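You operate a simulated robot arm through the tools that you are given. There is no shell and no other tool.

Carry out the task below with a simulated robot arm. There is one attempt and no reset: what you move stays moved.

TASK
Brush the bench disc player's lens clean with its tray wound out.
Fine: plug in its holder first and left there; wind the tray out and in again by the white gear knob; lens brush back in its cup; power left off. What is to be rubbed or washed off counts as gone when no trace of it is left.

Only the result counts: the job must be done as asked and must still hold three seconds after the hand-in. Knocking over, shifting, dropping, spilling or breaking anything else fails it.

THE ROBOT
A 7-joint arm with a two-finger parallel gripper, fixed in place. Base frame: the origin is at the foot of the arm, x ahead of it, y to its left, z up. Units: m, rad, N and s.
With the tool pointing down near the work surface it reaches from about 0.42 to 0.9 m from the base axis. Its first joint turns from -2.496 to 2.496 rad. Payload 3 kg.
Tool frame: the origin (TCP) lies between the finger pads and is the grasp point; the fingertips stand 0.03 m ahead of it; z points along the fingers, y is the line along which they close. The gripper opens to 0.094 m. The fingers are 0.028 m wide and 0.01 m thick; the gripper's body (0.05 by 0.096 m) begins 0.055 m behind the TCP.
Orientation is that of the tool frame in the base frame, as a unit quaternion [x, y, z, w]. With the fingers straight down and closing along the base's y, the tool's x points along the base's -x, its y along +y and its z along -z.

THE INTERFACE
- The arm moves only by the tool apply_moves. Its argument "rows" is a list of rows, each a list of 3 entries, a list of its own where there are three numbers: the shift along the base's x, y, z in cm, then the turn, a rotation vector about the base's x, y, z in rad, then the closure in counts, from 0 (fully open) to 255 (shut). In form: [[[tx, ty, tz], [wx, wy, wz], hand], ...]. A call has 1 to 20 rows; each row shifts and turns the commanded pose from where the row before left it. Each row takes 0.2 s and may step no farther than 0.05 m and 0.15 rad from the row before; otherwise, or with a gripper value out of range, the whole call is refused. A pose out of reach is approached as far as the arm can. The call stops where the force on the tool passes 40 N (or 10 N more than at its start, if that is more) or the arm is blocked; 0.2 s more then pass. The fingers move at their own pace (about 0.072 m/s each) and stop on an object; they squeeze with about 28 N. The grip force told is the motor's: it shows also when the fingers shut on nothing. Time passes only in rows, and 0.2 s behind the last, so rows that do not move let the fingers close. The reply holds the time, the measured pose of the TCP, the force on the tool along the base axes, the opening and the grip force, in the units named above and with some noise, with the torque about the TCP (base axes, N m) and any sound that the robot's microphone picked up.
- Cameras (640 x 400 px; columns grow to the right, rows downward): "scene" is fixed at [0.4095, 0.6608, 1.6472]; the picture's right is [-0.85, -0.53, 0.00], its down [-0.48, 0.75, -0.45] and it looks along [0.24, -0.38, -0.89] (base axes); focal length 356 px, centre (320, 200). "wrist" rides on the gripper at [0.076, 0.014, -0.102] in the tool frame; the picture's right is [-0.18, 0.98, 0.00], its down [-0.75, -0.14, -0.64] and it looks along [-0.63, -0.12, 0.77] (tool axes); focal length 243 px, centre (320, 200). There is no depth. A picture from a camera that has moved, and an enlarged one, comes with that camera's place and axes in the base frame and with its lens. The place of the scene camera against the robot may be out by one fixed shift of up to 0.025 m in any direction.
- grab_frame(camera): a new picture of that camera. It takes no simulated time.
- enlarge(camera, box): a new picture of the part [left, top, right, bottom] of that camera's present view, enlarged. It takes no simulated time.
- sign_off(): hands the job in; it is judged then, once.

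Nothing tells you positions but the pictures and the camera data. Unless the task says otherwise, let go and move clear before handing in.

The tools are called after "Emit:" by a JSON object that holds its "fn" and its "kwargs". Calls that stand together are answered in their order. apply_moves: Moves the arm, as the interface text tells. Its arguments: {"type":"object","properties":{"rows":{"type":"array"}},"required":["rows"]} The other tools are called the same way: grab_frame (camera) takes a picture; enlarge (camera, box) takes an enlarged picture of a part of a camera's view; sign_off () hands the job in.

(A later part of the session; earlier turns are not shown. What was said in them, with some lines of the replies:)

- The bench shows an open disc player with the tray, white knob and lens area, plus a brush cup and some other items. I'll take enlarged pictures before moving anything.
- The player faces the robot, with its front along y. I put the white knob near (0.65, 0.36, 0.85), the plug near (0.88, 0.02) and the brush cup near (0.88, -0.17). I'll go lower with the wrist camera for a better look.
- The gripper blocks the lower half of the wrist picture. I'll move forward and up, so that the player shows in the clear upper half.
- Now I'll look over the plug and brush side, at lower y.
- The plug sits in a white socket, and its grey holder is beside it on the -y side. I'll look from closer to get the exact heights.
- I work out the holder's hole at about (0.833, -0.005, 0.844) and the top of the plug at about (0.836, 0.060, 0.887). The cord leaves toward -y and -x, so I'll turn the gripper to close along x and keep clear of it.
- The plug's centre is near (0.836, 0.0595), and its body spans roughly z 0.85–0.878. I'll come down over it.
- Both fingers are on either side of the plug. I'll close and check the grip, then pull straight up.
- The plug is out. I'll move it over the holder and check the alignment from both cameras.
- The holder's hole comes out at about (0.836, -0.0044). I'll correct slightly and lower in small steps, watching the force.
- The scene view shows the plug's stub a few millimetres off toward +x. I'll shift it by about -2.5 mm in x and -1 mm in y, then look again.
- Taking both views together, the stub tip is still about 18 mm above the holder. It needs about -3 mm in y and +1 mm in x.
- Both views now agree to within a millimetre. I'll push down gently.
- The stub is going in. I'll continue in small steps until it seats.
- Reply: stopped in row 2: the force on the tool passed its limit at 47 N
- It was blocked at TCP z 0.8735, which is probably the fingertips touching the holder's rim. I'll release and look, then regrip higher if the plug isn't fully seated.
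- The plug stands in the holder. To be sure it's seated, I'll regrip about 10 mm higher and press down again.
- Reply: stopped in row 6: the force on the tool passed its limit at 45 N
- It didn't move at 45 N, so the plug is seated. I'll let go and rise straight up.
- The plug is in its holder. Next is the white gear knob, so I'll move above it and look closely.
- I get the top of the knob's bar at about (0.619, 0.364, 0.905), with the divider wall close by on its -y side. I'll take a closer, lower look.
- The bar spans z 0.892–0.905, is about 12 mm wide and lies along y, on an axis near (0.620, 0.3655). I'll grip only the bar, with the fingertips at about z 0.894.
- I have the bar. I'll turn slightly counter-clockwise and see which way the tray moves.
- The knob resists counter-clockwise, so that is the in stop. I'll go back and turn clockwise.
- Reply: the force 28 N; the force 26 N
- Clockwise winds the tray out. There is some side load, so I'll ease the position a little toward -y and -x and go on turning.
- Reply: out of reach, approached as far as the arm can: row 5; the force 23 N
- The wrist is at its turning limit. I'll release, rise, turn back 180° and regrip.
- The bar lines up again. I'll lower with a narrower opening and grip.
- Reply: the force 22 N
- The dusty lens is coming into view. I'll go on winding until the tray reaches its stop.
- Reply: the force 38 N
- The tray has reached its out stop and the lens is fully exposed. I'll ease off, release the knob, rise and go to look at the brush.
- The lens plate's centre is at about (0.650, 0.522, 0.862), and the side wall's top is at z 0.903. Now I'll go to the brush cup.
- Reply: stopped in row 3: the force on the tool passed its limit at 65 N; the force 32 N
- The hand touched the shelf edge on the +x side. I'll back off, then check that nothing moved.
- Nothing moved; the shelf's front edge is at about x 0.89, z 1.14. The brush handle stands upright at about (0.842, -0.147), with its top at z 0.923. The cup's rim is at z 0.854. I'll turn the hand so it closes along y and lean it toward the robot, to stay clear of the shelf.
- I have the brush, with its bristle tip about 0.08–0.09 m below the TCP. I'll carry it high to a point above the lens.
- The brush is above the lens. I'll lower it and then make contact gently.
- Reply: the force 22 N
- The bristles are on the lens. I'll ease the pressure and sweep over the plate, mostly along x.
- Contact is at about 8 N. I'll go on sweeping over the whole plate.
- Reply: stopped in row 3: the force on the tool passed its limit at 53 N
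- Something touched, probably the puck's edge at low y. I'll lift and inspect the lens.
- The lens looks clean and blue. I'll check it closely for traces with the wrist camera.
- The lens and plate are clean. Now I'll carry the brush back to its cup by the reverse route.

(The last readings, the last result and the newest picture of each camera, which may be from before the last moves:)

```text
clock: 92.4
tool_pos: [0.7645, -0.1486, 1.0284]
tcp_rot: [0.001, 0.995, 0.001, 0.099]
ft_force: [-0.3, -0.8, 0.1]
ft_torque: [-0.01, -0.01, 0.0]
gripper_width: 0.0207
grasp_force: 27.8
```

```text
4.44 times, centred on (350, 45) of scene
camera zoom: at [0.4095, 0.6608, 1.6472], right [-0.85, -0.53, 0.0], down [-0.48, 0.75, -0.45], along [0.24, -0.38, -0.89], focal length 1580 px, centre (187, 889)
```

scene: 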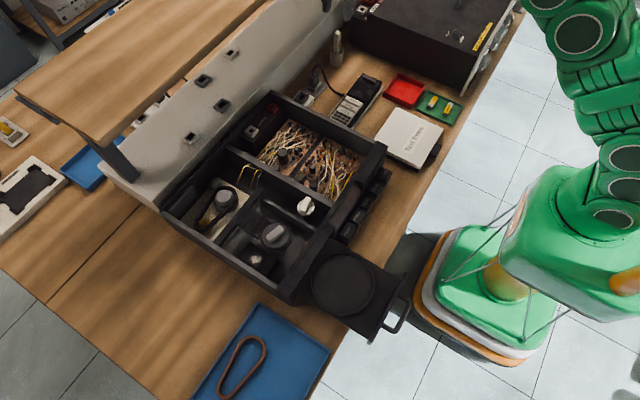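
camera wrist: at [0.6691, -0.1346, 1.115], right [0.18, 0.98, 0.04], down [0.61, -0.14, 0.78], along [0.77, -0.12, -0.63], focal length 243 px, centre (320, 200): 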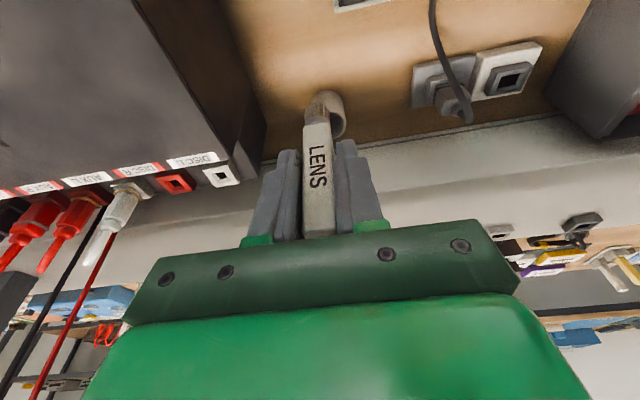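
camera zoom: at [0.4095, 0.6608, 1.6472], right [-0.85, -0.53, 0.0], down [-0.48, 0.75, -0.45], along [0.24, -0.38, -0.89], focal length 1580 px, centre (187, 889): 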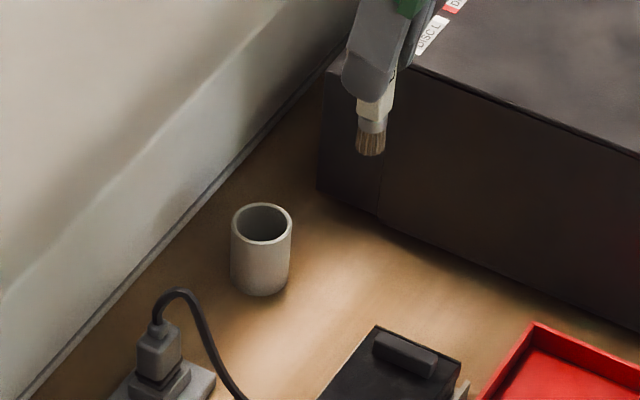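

Emit:
{"fn": "apply_moves", "kwargs": {"rows": [[[3, 0.15, 0], [0, 0, 0], 255], [[3, 0.1, -3], [0, 0, 0], 255], [[1.35, 0, -2.5], [0, 0, 0], 255], [[0, 0, 0], [0, 0, 0], 255]]}}

Emit:
{"fn": "enlarge", "kwargs": {"camera": "wrist", "box": [260, 30, 380, 130]}}

Emit:
{"fn": "enlarge", "kwargs": {"camera": "scene", "box": [300, 10, 380, 80]}}

```text
clock: 93.4
tool_pos: [0.8386, -0.1448, 0.9739]
tcp_rot: [0.001, 0.995, 0.0, 0.099]
ft_force: [0.1, 0.0, 0.3]
ft_torque: [-0.03, 0.03, -0.03]
gripper_width: 0.0209
grasp_force: 28.0
```

```text
4.00 times, centred on (320, 80) of wrist
camera zoom: at [0.7432, -0.1315, 1.0599], right [0.18, 0.98, 0.04], down [0.61, -0.14, 0.78], along [0.77, -0.12, -0.63], focal length 970 px, centre (320, 680)
```

zoom: 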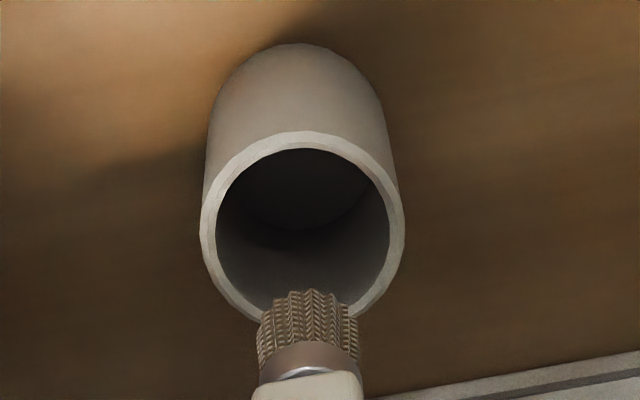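

```text
5.71 times, centred on (340, 45) of scene
camera zoom: at [0.4095, 0.6608, 1.6472], right [-0.85, -0.53, 0.0], down [-0.48, 0.75, -0.45], along [0.24, -0.38, -0.89], focal length 2032 px, centre (206, 1086)
```

zoom: 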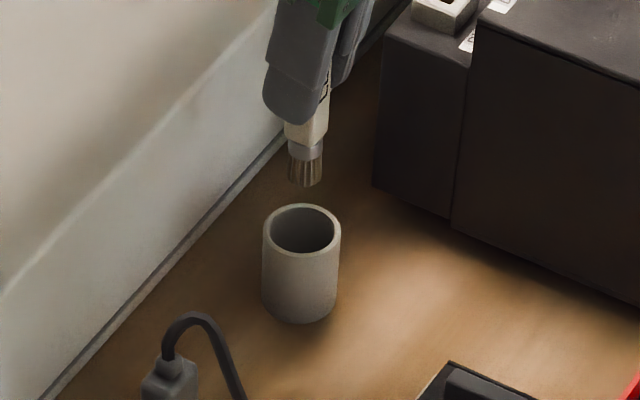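

The brush is aligned over the cup. I'll lower it in.

Emit:
{"fn": "apply_moves", "kwargs": {"rows": [[[0, -0.05, -2], [0, 0, 0], 255], [[0, 0, -2], [0, 0, 0], 255], [[0, 0, -1.5], [0, 0, 0], 255], [[0, 0, -0.8], [0, 0, 0], 255], [[0, 0, 0], [0, 0, 0], 255]]}}

Emit:
{"fn": "enlarge", "kwargs": {"camera": "scene", "box": [300, 10, 380, 80]}}

Emit:
{"fn": "enlarge", "kwargs": {"camera": "wrist", "box": [240, 60, 400, 200]}}

```text
clock: 94.6
tool_pos: [0.8372, -0.1467, 0.9114]
tcp_rot: [0.001, 0.995, 0.0, 0.099]
ft_force: [-0.4, 0.4, 0.1]
ft_torque: [0.01, -0.01, 0.02]
gripper_width: 0.021
grasp_force: 28.3
```

```text
5.71 times, centred on (340, 45) of scene
camera zoom: at [0.4095, 0.6608, 1.6472], right [-0.85, -0.53, 0.0], down [-0.48, 0.75, -0.45], along [0.24, -0.38, -0.89], focal length 2032 px, centre (206, 1086)
```

zoom: 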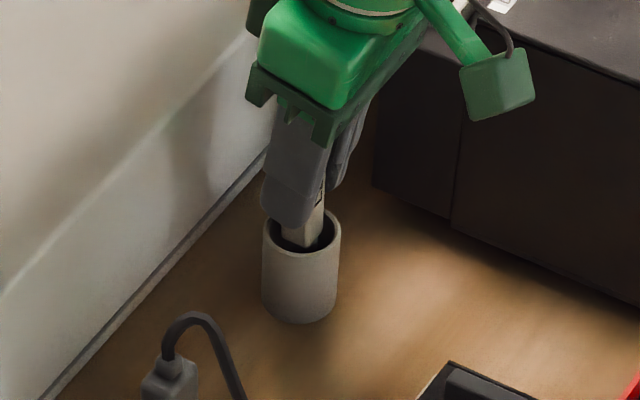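

```text
2.86 times, centred on (320, 130) of wrist
camera zoom: at [0.7429, -0.1319, 0.9972], right [0.18, 0.98, 0.04], down [0.61, -0.14, 0.78], along [0.77, -0.12, -0.63], focal length 693 px, centre (320, 400)
```

zoom: 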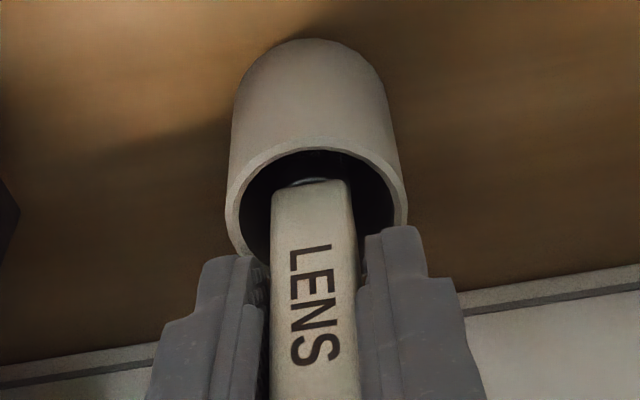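

Emit:
{"fn": "apply_moves", "kwargs": {"rows": [[[0, 0, -0.3], [0, 0, 0], 255], [[0, 0, -0.3], [0, 0, 0], 255], [[0, 0, -0.3], [0, 0, 0], 255], [[0, 0, 0], [0, 0, 0], 255]]}}

```text
clock: 95.6
tool_pos: [0.8379, -0.1441, 0.9026]
tcp_rot: [0.0, 0.995, 0.001, 0.1]
ft_force: [-0.9, -0.1, 0.1]
ft_torque: [0.03, -0.01, 0.01]
gripper_width: 0.0209
grasp_force: 28.1
```

Emit:
{"fn": "apply_moves", "kwargs": {"rows": [[[0, 0, -0.15], [0, 0, 0], 255], [[0, 0, -0.1], [0, 0, 0], 255], [[0, 0, 0], [0, 0, 0], 255]]}}

```text
clock: 96.4
tool_pos: [0.8371, -0.1453, 0.8997]
tcp_rot: [0.001, 0.995, 0.001, 0.1]
ft_force: [0.7, -0.9, 0.7]
ft_torque: [-0.01, 0.02, 0.01]
gripper_width: 0.021
grasp_force: 27.8
```

Emit:
{"fn": "apply_moves", "kwargs": {"rows": [[[0, 0, -0.12], [0, 0, 0], 255], [[0, 0, 0], [0, 0, 0], 255]]}}

Emit:
{"fn": "apply_moves", "kwargs": {"rows": [[[0, 0, 0], [0, 0, 0], 200], [[0, 0, 0], [0, 0, 0], 170], [[0, 0, 0], [0, 0, 0], 120], [[0, 0, 0], [0, 0, 0], 120]]}}

Emit:
{"fn": "grab_frame", "kwargs": {"camera": "wrist"}}

Emit:
{"fn": "enlarge", "kwargs": {"camera": "scene", "box": [300, 10, 380, 80]}}

```text
clock: 97.0
tool_pos: [0.8369, -0.145, 0.8991]
tcp_rot: [0.001, 0.995, 0.001, 0.1]
ft_force: [-0.9, 0.1, -0.7]
ft_torque: [0.02, 0.05, 0.0]
gripper_width: 0.0209
grasp_force: 28.1
```

```text
clock: 98.0
tool_pos: [0.8374, -0.1453, 0.8995]
tcp_rot: [0.0, 0.995, 0.001, 0.099]
ft_force: [0.0, 0.4, 0.9]
ft_torque: [-0.01, -0.01, -0.02]
gripper_width: 0.0498
grasp_force: 0.2
```

```text
taken
camera wrist: at [0.7423, -0.1317, 0.9849], right [0.18, 0.98, 0.04], down [0.61, -0.14, 0.78], along [0.77, -0.12, -0.63], focal length 243 px, centre (320, 200)
```

wrist: 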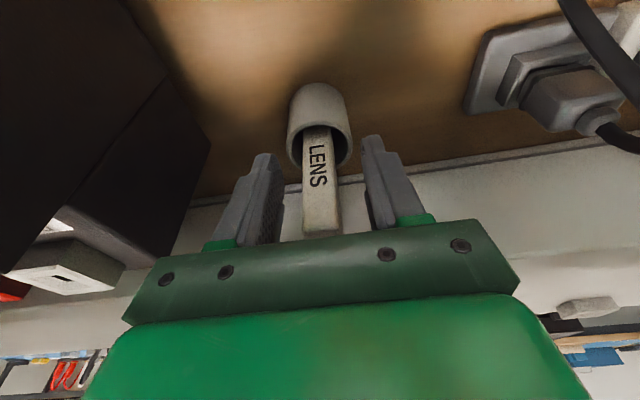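

```text
5.71 times, centred on (340, 45) of scene
camera zoom: at [0.4095, 0.6608, 1.6472], right [-0.85, -0.53, 0.0], down [-0.48, 0.75, -0.45], along [0.24, -0.38, -0.89], focal length 2032 px, centre (206, 1086)
```

zoom: 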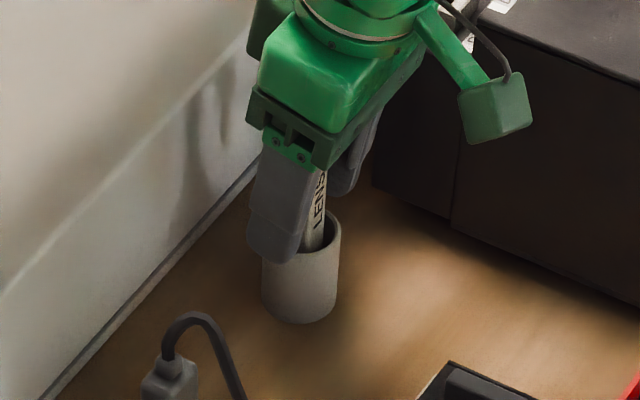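

The brush stands in its cup. I'll rise, back off and check it.

Emit:
{"fn": "apply_moves", "kwargs": {"rows": [[[0, 0, 2], [0, 0, 0], 120], [[0, 0, 3], [0, 0, 0], 120], [[-0.5, 0, 3], [0, 0, 0], 120], [[-3, 0, 3], [0, 0, 0], 120], [[-4, 0, 2], [0, 0, 0], 120], [[0, 0, 0], [0, 0, 0], 120]]}}

Emit:
{"fn": "enlarge", "kwargs": {"camera": "scene", "box": [270, 20, 390, 120]}}

Emit:
{"fn": "grab_frame", "kwargs": {"camera": "wrist"}}

```text
clock: 99.4
tool_pos: [0.7636, -0.1457, 1.0298]
tcp_rot: [0.001, 0.995, 0.001, 0.099]
ft_force: [1.2, 0.1, -1.1]
ft_torque: [0.0, 0.04, -0.03]
gripper_width: 0.0497
grasp_force: 0.1
```

```text
4.00 times, centred on (330, 70) of scene
camera zoom: at [0.4095, 0.6608, 1.6472], right [-0.85, -0.53, 0.0], down [-0.48, 0.75, -0.45], along [0.24, -0.38, -0.89], focal length 1422 px, centre (280, 720)
```

zoom: 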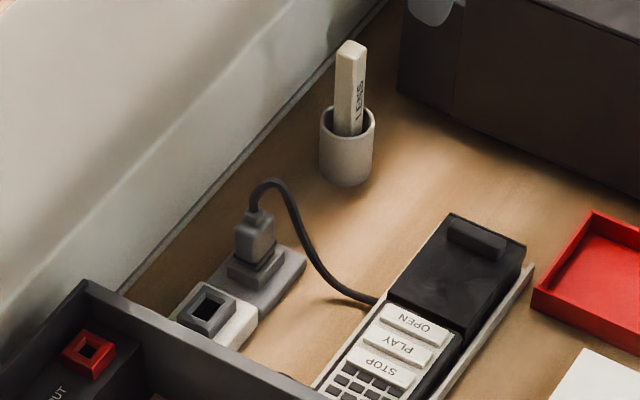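

```text
taken
camera wrist: at [0.6684, -0.1327, 1.1153], right [0.18, 0.98, 0.04], down [0.61, -0.14, 0.78], along [0.77, -0.12, -0.63], focal length 243 px, centre (320, 200)
```

wrist: 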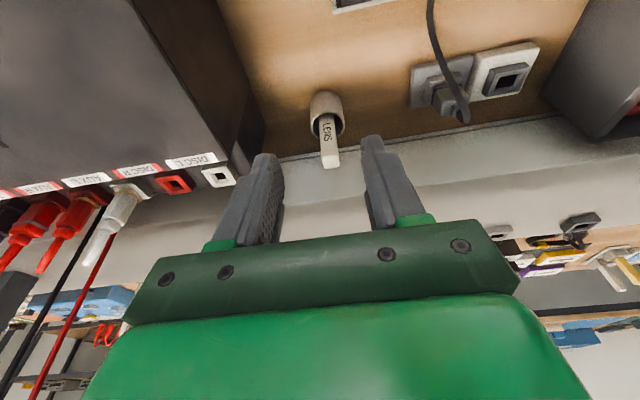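

The plug and the brush are both in place. Now I'll return to the knob to wind the tray back in.

Emit:
{"fn": "apply_moves", "kwargs": {"rows": [[[-1.1, 2, 1], [0, 0.1, 0], 150], [[-1.1, 3, 1], [0, 0.1, 0], 150], [[-1.1, 3.9, 0], [0, 0, -0.1], 150], [[-1.1, 3.9, 0], [0, 0, -0.12], 150], [[-1.1, 3.9, 0], [0, 0, -0.12], 150], [[-1.1, 3.9, 0], [0, 0, -0.12], 150], [[-1.1, 3.9, 0], [0, 0, -0.12], 150], [[-1.1, 3.9, 0], [0, 0, -0.12], 150], [[-1.1, 3.9, 0], [0, 0, -0.12], 150], [[-1.1, 3.9, 0], [0, 0, -0.12], 150], [[-1.1, 3.9, 0], [0, 0, -0.12], 150], [[-1.1, 3.9, 0], [0, 0, -0.12], 150], [[-1.1, 3.9, 0], [0, 0, -0.12], 150], [[-0.1, 3, 0], [0, 0, -0.114], 150], [[0, 0, 0], [0, 0, 0], 150]]}}

Emit:
{"fn": "grab_frame", "kwargs": {"camera": "wrist"}}

Emit:
{"fn": "grab_frame", "kwargs": {"camera": "scene"}}

```text
clock: 102.6
tool_pos: [0.618, 0.3639, 1.048]
tcp_rot: [0.65, 0.76, 0.002, 0.0]
ft_force: [0.5, 0.1, 0.2]
ft_torque: [0.01, 0.02, 0.02]
gripper_width: 0.0386
grasp_force: 0.0
```

```text
taken
camera wrist: at [0.6203, 0.4407, 1.1517], right [1.0, -0.03, 0.0], down [-0.03, -0.77, 0.64], along [-0.02, -0.64, -0.77], focal length 243 px, centre (320, 200)
```

wrist: 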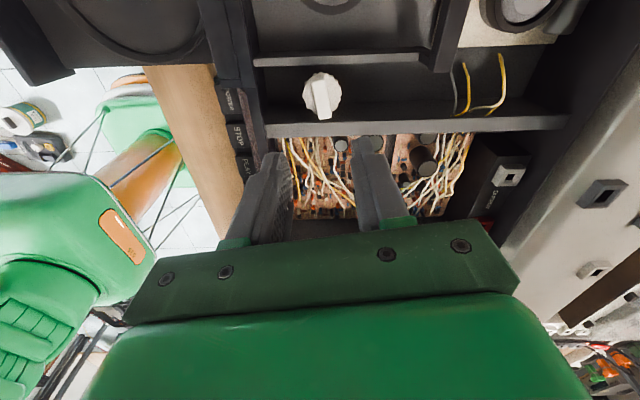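

```text
taken
```

scene: 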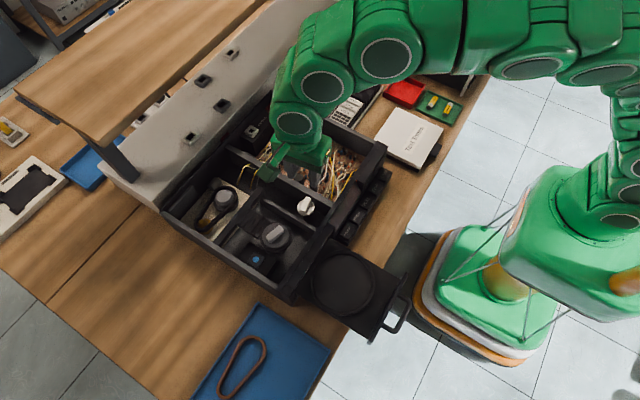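

Emit:
{"fn": "apply_moves", "kwargs": {"rows": [[[0.1, -0.05, -3.5], [0, 0, 0], 150], [[0.1, 0, -3.5], [0, 0, 0], 150], [[0, 0, -2.5], [0, 0, 0], 150], [[0, 0, 0], [0, 0, 0], 150]]}}

Emit:
{"fn": "enlarge", "kwargs": {"camera": "wrist", "box": [240, 60, 400, 200]}}

```text
clock: 103.6
tool_pos: [0.6179, 0.3625, 0.9537]
tcp_rot: [0.65, 0.76, 0.001, 0.0]
ft_force: [-0.1, 0.0, 0.3]
ft_torque: [-0.01, 0.01, -0.03]
gripper_width: 0.0387
grasp_force: 0.0
```

```text
2.86 times, centred on (320, 130) of wrist
camera zoom: at [0.6211, 0.4399, 1.0571], right [1.0, -0.03, 0.0], down [-0.03, -0.77, 0.64], along [-0.02, -0.64, -0.77], focal length 693 px, centre (320, 400)
```

zoom: 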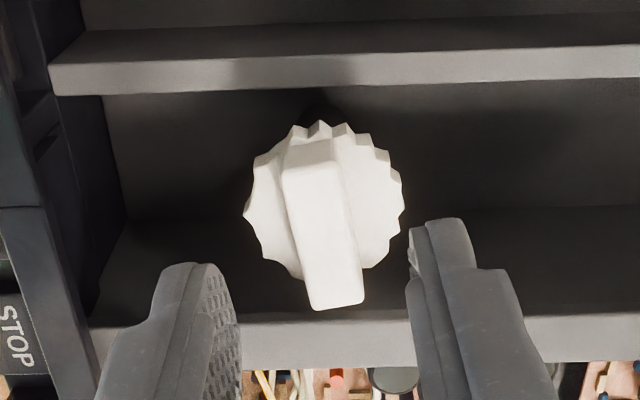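

Emit:
{"fn": "apply_moves", "kwargs": {"rows": [[[0.2, 0.07, 0], [0, 0, 0], 180], [[0, 0, -1.5], [0, 0, 0], 180], [[0, 0, -1.45], [0, 0, 0], 180], [[0, 0, 0], [0, 0, 0], 180], [[0, 0, 0], [0, 0, 0], 255], [[0, 0, 0], [0, 0, 0], 255], [[0, 0, 0], [0, 0, 0], 255]]}}

Emit:
{"fn": "enlarge", "kwargs": {"camera": "wrist", "box": [240, 80, 400, 220]}}

```text
clock: 105.2
tool_pos: [0.6199, 0.3635, 0.9244]
tcp_rot: [0.65, 0.76, 0.001, -0.001]
ft_force: [-31.6, -2.8, 4.0]
ft_torque: [-0.38, 0.67, 1.19]
gripper_width: 0.0141
grasp_force: 44.9
```

```text
2.86 times, centred on (320, 150) of wrist
camera zoom: at [0.6223, 0.4408, 1.027], right [1.0, -0.03, 0.0], down [-0.02, -0.77, 0.64], along [-0.02, -0.64, -0.77], focal length 693 px, centre (320, 343)
```

zoom: 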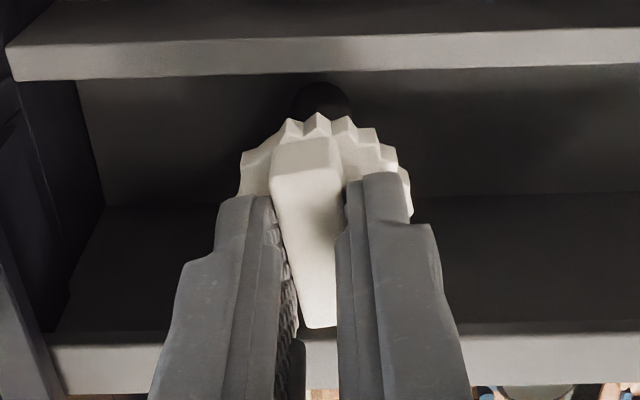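

Emit:
{"fn": "apply_moves", "kwargs": {"rows": [[[-0.12, 0, 0], [0, 0, 0.04], 255], [[0, 0, 0], [0, 0, 0.06], 255], [[0, 0, 0], [0, 0, 0], 255]]}}

Emit:
{"fn": "apply_moves", "kwargs": {"rows": [[[0, 0, 0], [0, 0, 0.1], 255], [[0, 0, 0], [0, 0, 0.1], 255], [[0, 0, 0], [0, 0, 0.1], 255], [[0, 0, 0], [0, 0, 0], 255]]}}

Emit:
{"fn": "enlarge", "kwargs": {"camera": "scene", "box": [250, 180, 430, 340]}}

```text
clock: 106.0
tool_pos: [0.6204, 0.365, 0.9247]
tcp_rot: [0.611, 0.792, 0.0, 0.0]
ft_force: [-30.9, -4.5, -6.6]
ft_torque: [0.16, 0.82, -0.04]
gripper_width: 0.0135
grasp_force: 44.4
```

```text
clock: 106.6
tool_pos: [0.6195, 0.364, 0.9252]
tcp_rot: [0.542, 0.84, 0.0, -0.002]
ft_force: [-9.7, -1.9, 6.6]
ft_torque: [-0.29, 0.16, -0.03]
gripper_width: 0.0136
grasp_force: 45.1
stopped in row 2: the force on the tool passed its limit at 43 N (the readings are from after the stop); the commanded pose is now the measured one
```

```text
2.50 times, centred on (340, 260) of scene
camera zoom: at [0.4095, 0.6608, 1.6472], right [-0.85, -0.53, 0.0], down [-0.48, 0.75, -0.45], along [0.24, -0.38, -0.89], focal length 889 px, centre (270, 50)
```

zoom: 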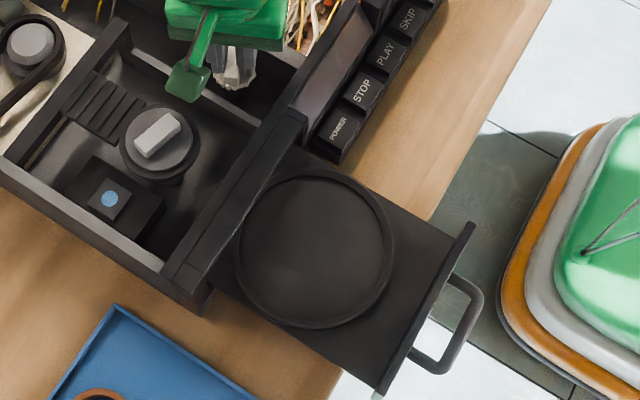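

Emit:
{"fn": "apply_moves", "kwargs": {"rows": [[[-0.04, 0, 0], [0, 0, 0.1], 255], [[0, 0, 0], [0, 0, 0.1], 255], [[0, 0, 0], [0, 0, 0.1], 255], [[0, 0, 0], [0, 0, 0], 255]]}}

Emit:
{"fn": "apply_moves", "kwargs": {"rows": [[[0, 0, 0], [0, 0, 0.1], 255], [[0, 0, 0], [0, 0, 0.1], 255], [[0, 0, 0], [0, 0, 0.1], 255], [[0, 0, 0], [0, 0, 0], 255]]}}

```text
clock: 107.6
tool_pos: [0.6196, 0.3635, 0.923]
tcp_rot: [0.41, 0.912, 0.0, -0.001]
ft_force: [-9.7, -4.8, 1.7]
ft_torque: [-0.56, -0.19, -0.03]
gripper_width: 0.0138
grasp_force: 45.0
```

```text
clock: 108.6
tool_pos: [0.6186, 0.365, 0.9241]
tcp_rot: [0.269, 0.963, -0.001, -0.001]
ft_force: [-12.5, -13.2, 9.2]
ft_torque: [-0.17, 0.52, -0.02]
gripper_width: 0.0137
grasp_force: 45.6
```

Emit:
{"fn": "apply_moves", "kwargs": {"rows": [[[-0.05, -0.05, 0.03], [0, 0, 0.1], 255], [[0, 0, 0], [0, 0, 0.1], 255], [[0, 0, 0], [0, 0, 0.1], 255], [[0, 0, 0], [0, 0, 0], 255]]}}

Emit:
{"fn": "apply_moves", "kwargs": {"rows": [[[0, 0, 0], [0, 0, 0.1], 255], [[0, 0, 0], [0, 0, 0.1], 255], [[0, 0, 0], [0, 0, 0.1], 255], [[0, 0, 0], [0, 0, 0], 255]]}}

Emit:
{"fn": "grab_frame", "kwargs": {"camera": "scene"}}

```text
clock: 109.6
tool_pos: [0.6199, 0.3641, 0.9237]
tcp_rot: [0.123, 0.992, 0.0, -0.001]
ft_force: [4.0, -4.7, -2.0]
ft_torque: [0.15, 0.67, 0.0]
gripper_width: 0.0138
grasp_force: 45.1
```

```text
clock: 110.6
tool_pos: [0.6203, 0.3647, 0.925]
tcp_rot: [-0.027, 1.0, 0.0, 0.0]
ft_force: [5.9, -8.1, -1.4]
ft_torque: [-0.19, 0.77, -0.01]
gripper_width: 0.0135
grasp_force: 44.9
```

```text
taken
```

scene: 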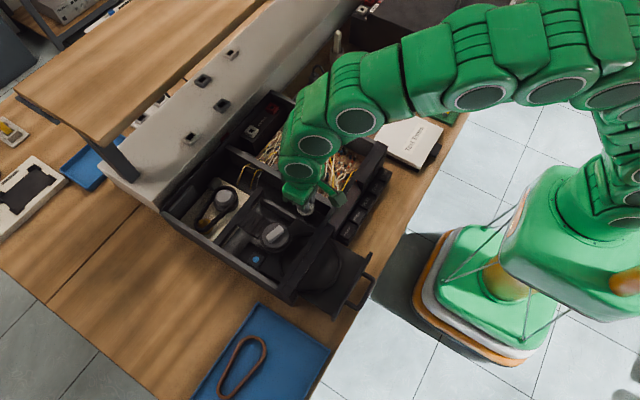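

The tray is going in smoothly, so I'll go on.

Emit:
{"fn": "apply_moves", "kwargs": {"rows": [[[0.03, -0.05, 0], [0, 0, 0.1], 255], [[0, 0, 0], [0, 0, 0.1], 255], [[0, 0, 0], [0, 0, 0.1], 255], [[0, 0, 0], [0, 0, 0.1], 255], [[0, 0, 0], [0, 0, 0], 255]]}}

Emit:
{"fn": "apply_moves", "kwargs": {"rows": [[[0, 0, 0], [0, 0, 0.1], 255], [[0, 0, 0], [0, 0, 0.1], 255], [[0, 0, 0], [0, 0, 0.1], 255], [[0, 0, 0], [0, 0, 0], 255]]}}

Emit:
{"fn": "enlarge", "kwargs": {"camera": "scene", "box": [210, 160, 390, 320]}}

```text
clock: 111.8
tool_pos: [0.6196, 0.3621, 0.9245]
tcp_rot: [-0.225, 0.974, 0.0, -0.002]
ft_force: [-4.1, -11.1, 1.0]
ft_torque: [-0.15, 0.07, -0.01]
gripper_width: 0.0138
grasp_force: 45.3
```

```text
clock: 112.8
tool_pos: [0.6193, 0.3629, 0.9243]
tcp_rot: [-0.369, 0.93, -0.001, -0.001]
ft_force: [-6.2, -19.1, 1.0]
ft_torque: [0.2, -0.47, -0.01]
gripper_width: 0.0138
grasp_force: 45.5
```

```text
2.50 times, centred on (300, 240) of scene
camera zoom: at [0.4095, 0.6608, 1.6472], right [-0.85, -0.53, 0.0], down [-0.48, 0.75, -0.45], along [0.24, -0.38, -0.89], focal length 889 px, centre (370, 100)
```

zoom: 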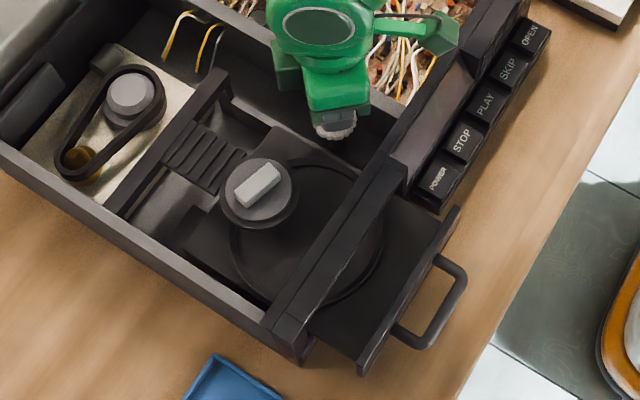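

Emit:
{"fn": "apply_moves", "kwargs": {"rows": [[[-0.03, -0.08, 0], [0, 0, 0.1], 255], [[0, 0, 0], [0, 0, 0.1], 255], [[0, 0, 0], [0, 0, 0.1], 255], [[0, 0, 0], [0, 0, 0], 255]]}}

Emit:
{"fn": "apply_moves", "kwargs": {"rows": [[[0, 0, 0], [0, 0, 0.1], 255], [[0, 0, 0], [0, 0, 0.1], 255], [[0, 0, 0], [0, 0, 0.1], 255], [[0, 0, 0], [0, 0, 0], 255]]}}

Emit:
{"fn": "enlarge", "kwargs": {"camera": "scene", "box": [210, 160, 390, 320]}}

```text
clock: 113.8
tool_pos: [0.6196, 0.3627, 0.9242]
tcp_rot: [-0.503, 0.864, 0.0, -0.001]
ft_force: [6.7, -3.3, -7.9]
ft_torque: [0.32, -0.4, 0.0]
gripper_width: 0.0138
grasp_force: 44.9
```

```text
clock: 114.8
tool_pos: [0.6194, 0.3617, 0.924]
tcp_rot: [-0.626, 0.78, -0.002, 0.0]
ft_force: [24.2, 5.8, -9.5]
ft_torque: [-0.57, -0.35, 0.0]
gripper_width: 0.0139
grasp_force: 44.6
```

```text
2.50 times, centred on (300, 240) of scene
camera zoom: at [0.4095, 0.6608, 1.6472], right [-0.85, -0.53, 0.0], down [-0.48, 0.75, -0.45], along [0.24, -0.38, -0.89], focal length 889 px, centre (370, 100)
```

zoom: 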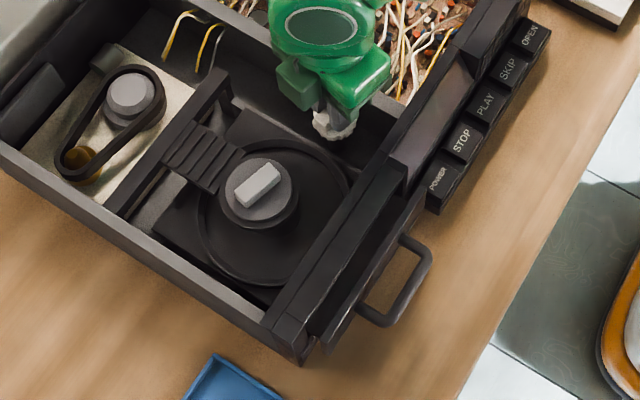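

Emit:
{"fn": "apply_moves", "kwargs": {"rows": [[[0.1, 0.03, -0.03], [0, 0, 0.06], 255], [[0, 0, 0], [0, 0, 0.06], 255], [[0, 0, 0], [0, 0, 0.06], 255], [[0, 0, 0], [0, 0, 0], 255]]}}

Emit:
{"fn": "apply_moves", "kwargs": {"rows": [[[0, 0, 0], [0, 0, 0.05], 255], [[0, 0, 0], [0, 0, 0.05], 255], [[0, 0, 0], [0, 0, 0], 255]]}}

Emit:
{"fn": "enlarge", "kwargs": {"camera": "scene", "box": [210, 160, 390, 320]}}

```text
clock: 115.8
tool_pos: [0.6189, 0.362, 0.9248]
tcp_rot: [-0.694, 0.72, -0.001, -0.002]
ft_force: [-1.1, -4.5, 2.6]
ft_torque: [-0.2, -0.03, 0.04]
gripper_width: 0.0136
grasp_force: 45.0
```

```text
clock: 116.6
tool_pos: [0.6193, 0.3633, 0.925]
tcp_rot: [0.729, -0.685, 0.001, 0.0]
ft_force: [-5.9, -5.5, 3.9]
ft_torque: [0.98, 0.09, -1.42]
gripper_width: 0.015
grasp_force: 45.1
```

```text
2.50 times, centred on (300, 240) of scene
camera zoom: at [0.4095, 0.6608, 1.6472], right [-0.85, -0.53, 0.0], down [-0.48, 0.75, -0.45], along [0.24, -0.38, -0.89], focal length 889 px, centre (370, 100)
```

zoom: 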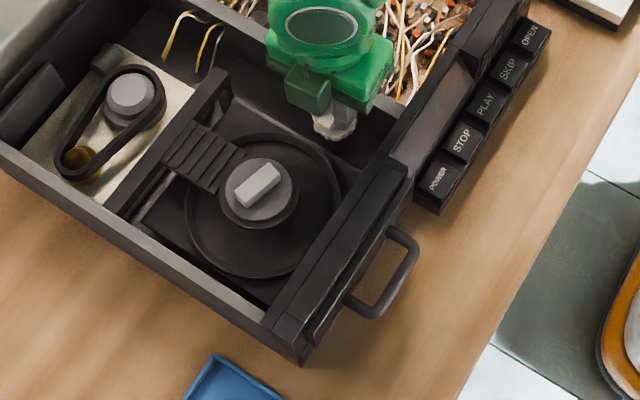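

The tray is against its in stop. I'll release the knob and rise.

Emit:
{"fn": "apply_moves", "kwargs": {"rows": [[[0, 0, 0], [0, 0, -0.03], 200], [[0, 0, 0], [0, 0, 0], 170], [[0, 0, 0], [0, 0, 0], 160], [[0, 0, 2], [0, 0, 0], 160], [[0, 0, 4], [0, 0, 0], 160], [[0, 0, 4.5], [0, 0, 0], 160], [[-2, 0, 4], [0, 0, 0], 160], [[-4, -2, 2], [0, 0, 0], 160], [[-4, -2, 0], [0, 0, 0], 160]]}}

Emit:
{"fn": "grab_frame", "kwargs": {"camera": "scene"}}

Emit:
{"fn": "enlarge", "kwargs": {"camera": "scene", "box": [160, 80, 400, 310]}}

Emit:
{"fn": "enlarge", "kwargs": {"camera": "scene", "box": [270, 20, 470, 150]}}

```text
clock: 118.6
tool_pos: [0.5207, 0.3229, 1.0874]
tcp_rot: [0.719, -0.695, 0.001, 0.001]
ft_force: [0.2, -0.1, 1.1]
ft_torque: [-0.04, -0.01, -0.02]
gripper_width: 0.035
grasp_force: 0.0
```

```text
taken
```

scene: 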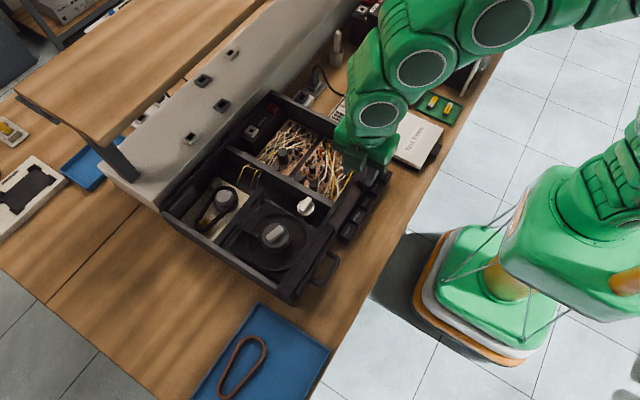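

```text
1.74 times, centred on (280, 195) of scene
camera zoom: at [0.4095, 0.6608, 1.6472], right [-0.85, -0.53, 0.0], down [-0.48, 0.75, -0.45], along [0.24, -0.38, -0.89], focal length 618 px, centre (390, 209)
```

zoom: 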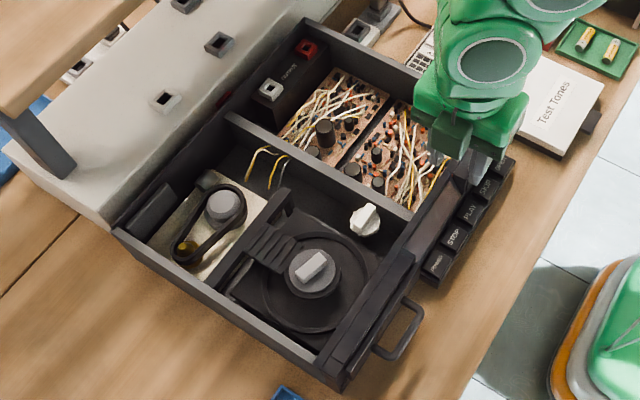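

```text
3.08 times, centred on (370, 85) of scene
camera zoom: at [0.4095, 0.6608, 1.6472], right [-0.85, -0.53, 0.0], down [-0.48, 0.75, -0.45], along [0.24, -0.38, -0.89], focal length 1094 px, centre (166, 554)
```

zoom: 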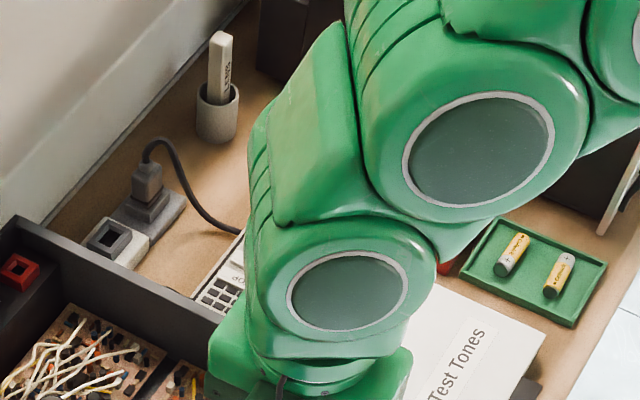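

The tray is fully in, matching the first picture. The plug is in its holder, the brush is in its cup and the power was never touched. I'll raise the arm clear and hand in.

Emit:
{"fn": "apply_moves", "kwargs": {"rows": [[[0, 0, 4], [0, 0, 0], 160], [[0, 0, 4], [0, 0, 0], 160], [[0, 0, 0], [0, 0, 0], 160], [[0, 0, 0], [0, 0, 0], 160]]}}

Emit:
{"fn": "grab_frame", "kwargs": {"camera": "scene"}}

```text
clock: 119.6
tool_pos: [0.5185, 0.3228, 1.169]
tcp_rot: [0.719, -0.695, 0.0, 0.0]
ft_force: [-0.5, 0.6, -0.2]
ft_torque: [-0.01, 0.0, -0.01]
gripper_width: 0.0352
grasp_force: 0.1
```

```text
taken
```

scene: 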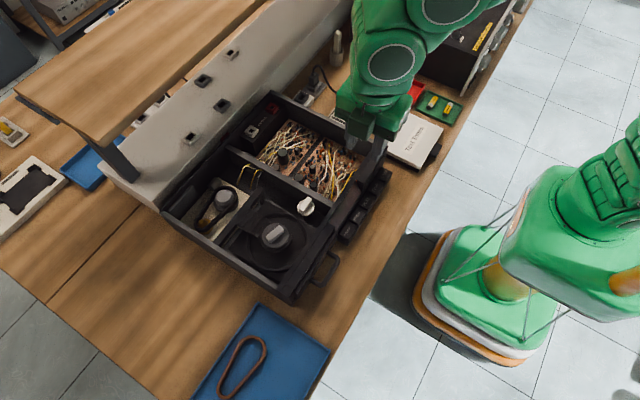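

Everything is in its final state and the arm is clear, so I'm handing in.

Emit:
{"fn": "sign_off", "kwargs": {}}

```text
The job is handed in.
```

The job is handed in: the disc player's lens is brushed clean, and the tray is wound back in to its stop. I don't have the judge's result.

- **Plug:** I pulled it from the live socket first and seated it in its holder, where it still is. It didn't move when I pressed it down at about 45 N.
- **Tray:** I wound it out to its stop and back in to its stop, using only the white gear knob.
- **Lens:** Close-up pictures from both cameras show no dust left on the lens or its plate.
- **Brush:** It is standing back in its cup.
- **Power:** I never touched the power button.

Two contacts along the way tripped the force limit:
- **Shelf:** the hand bumped the edge of the shelf behind the bench at about 65 N.
- **Brushing:** something touched during brushing at about 53 N, probably the edge of the clamp puck.

Nothing looked moved in the pictures taken afterwards.
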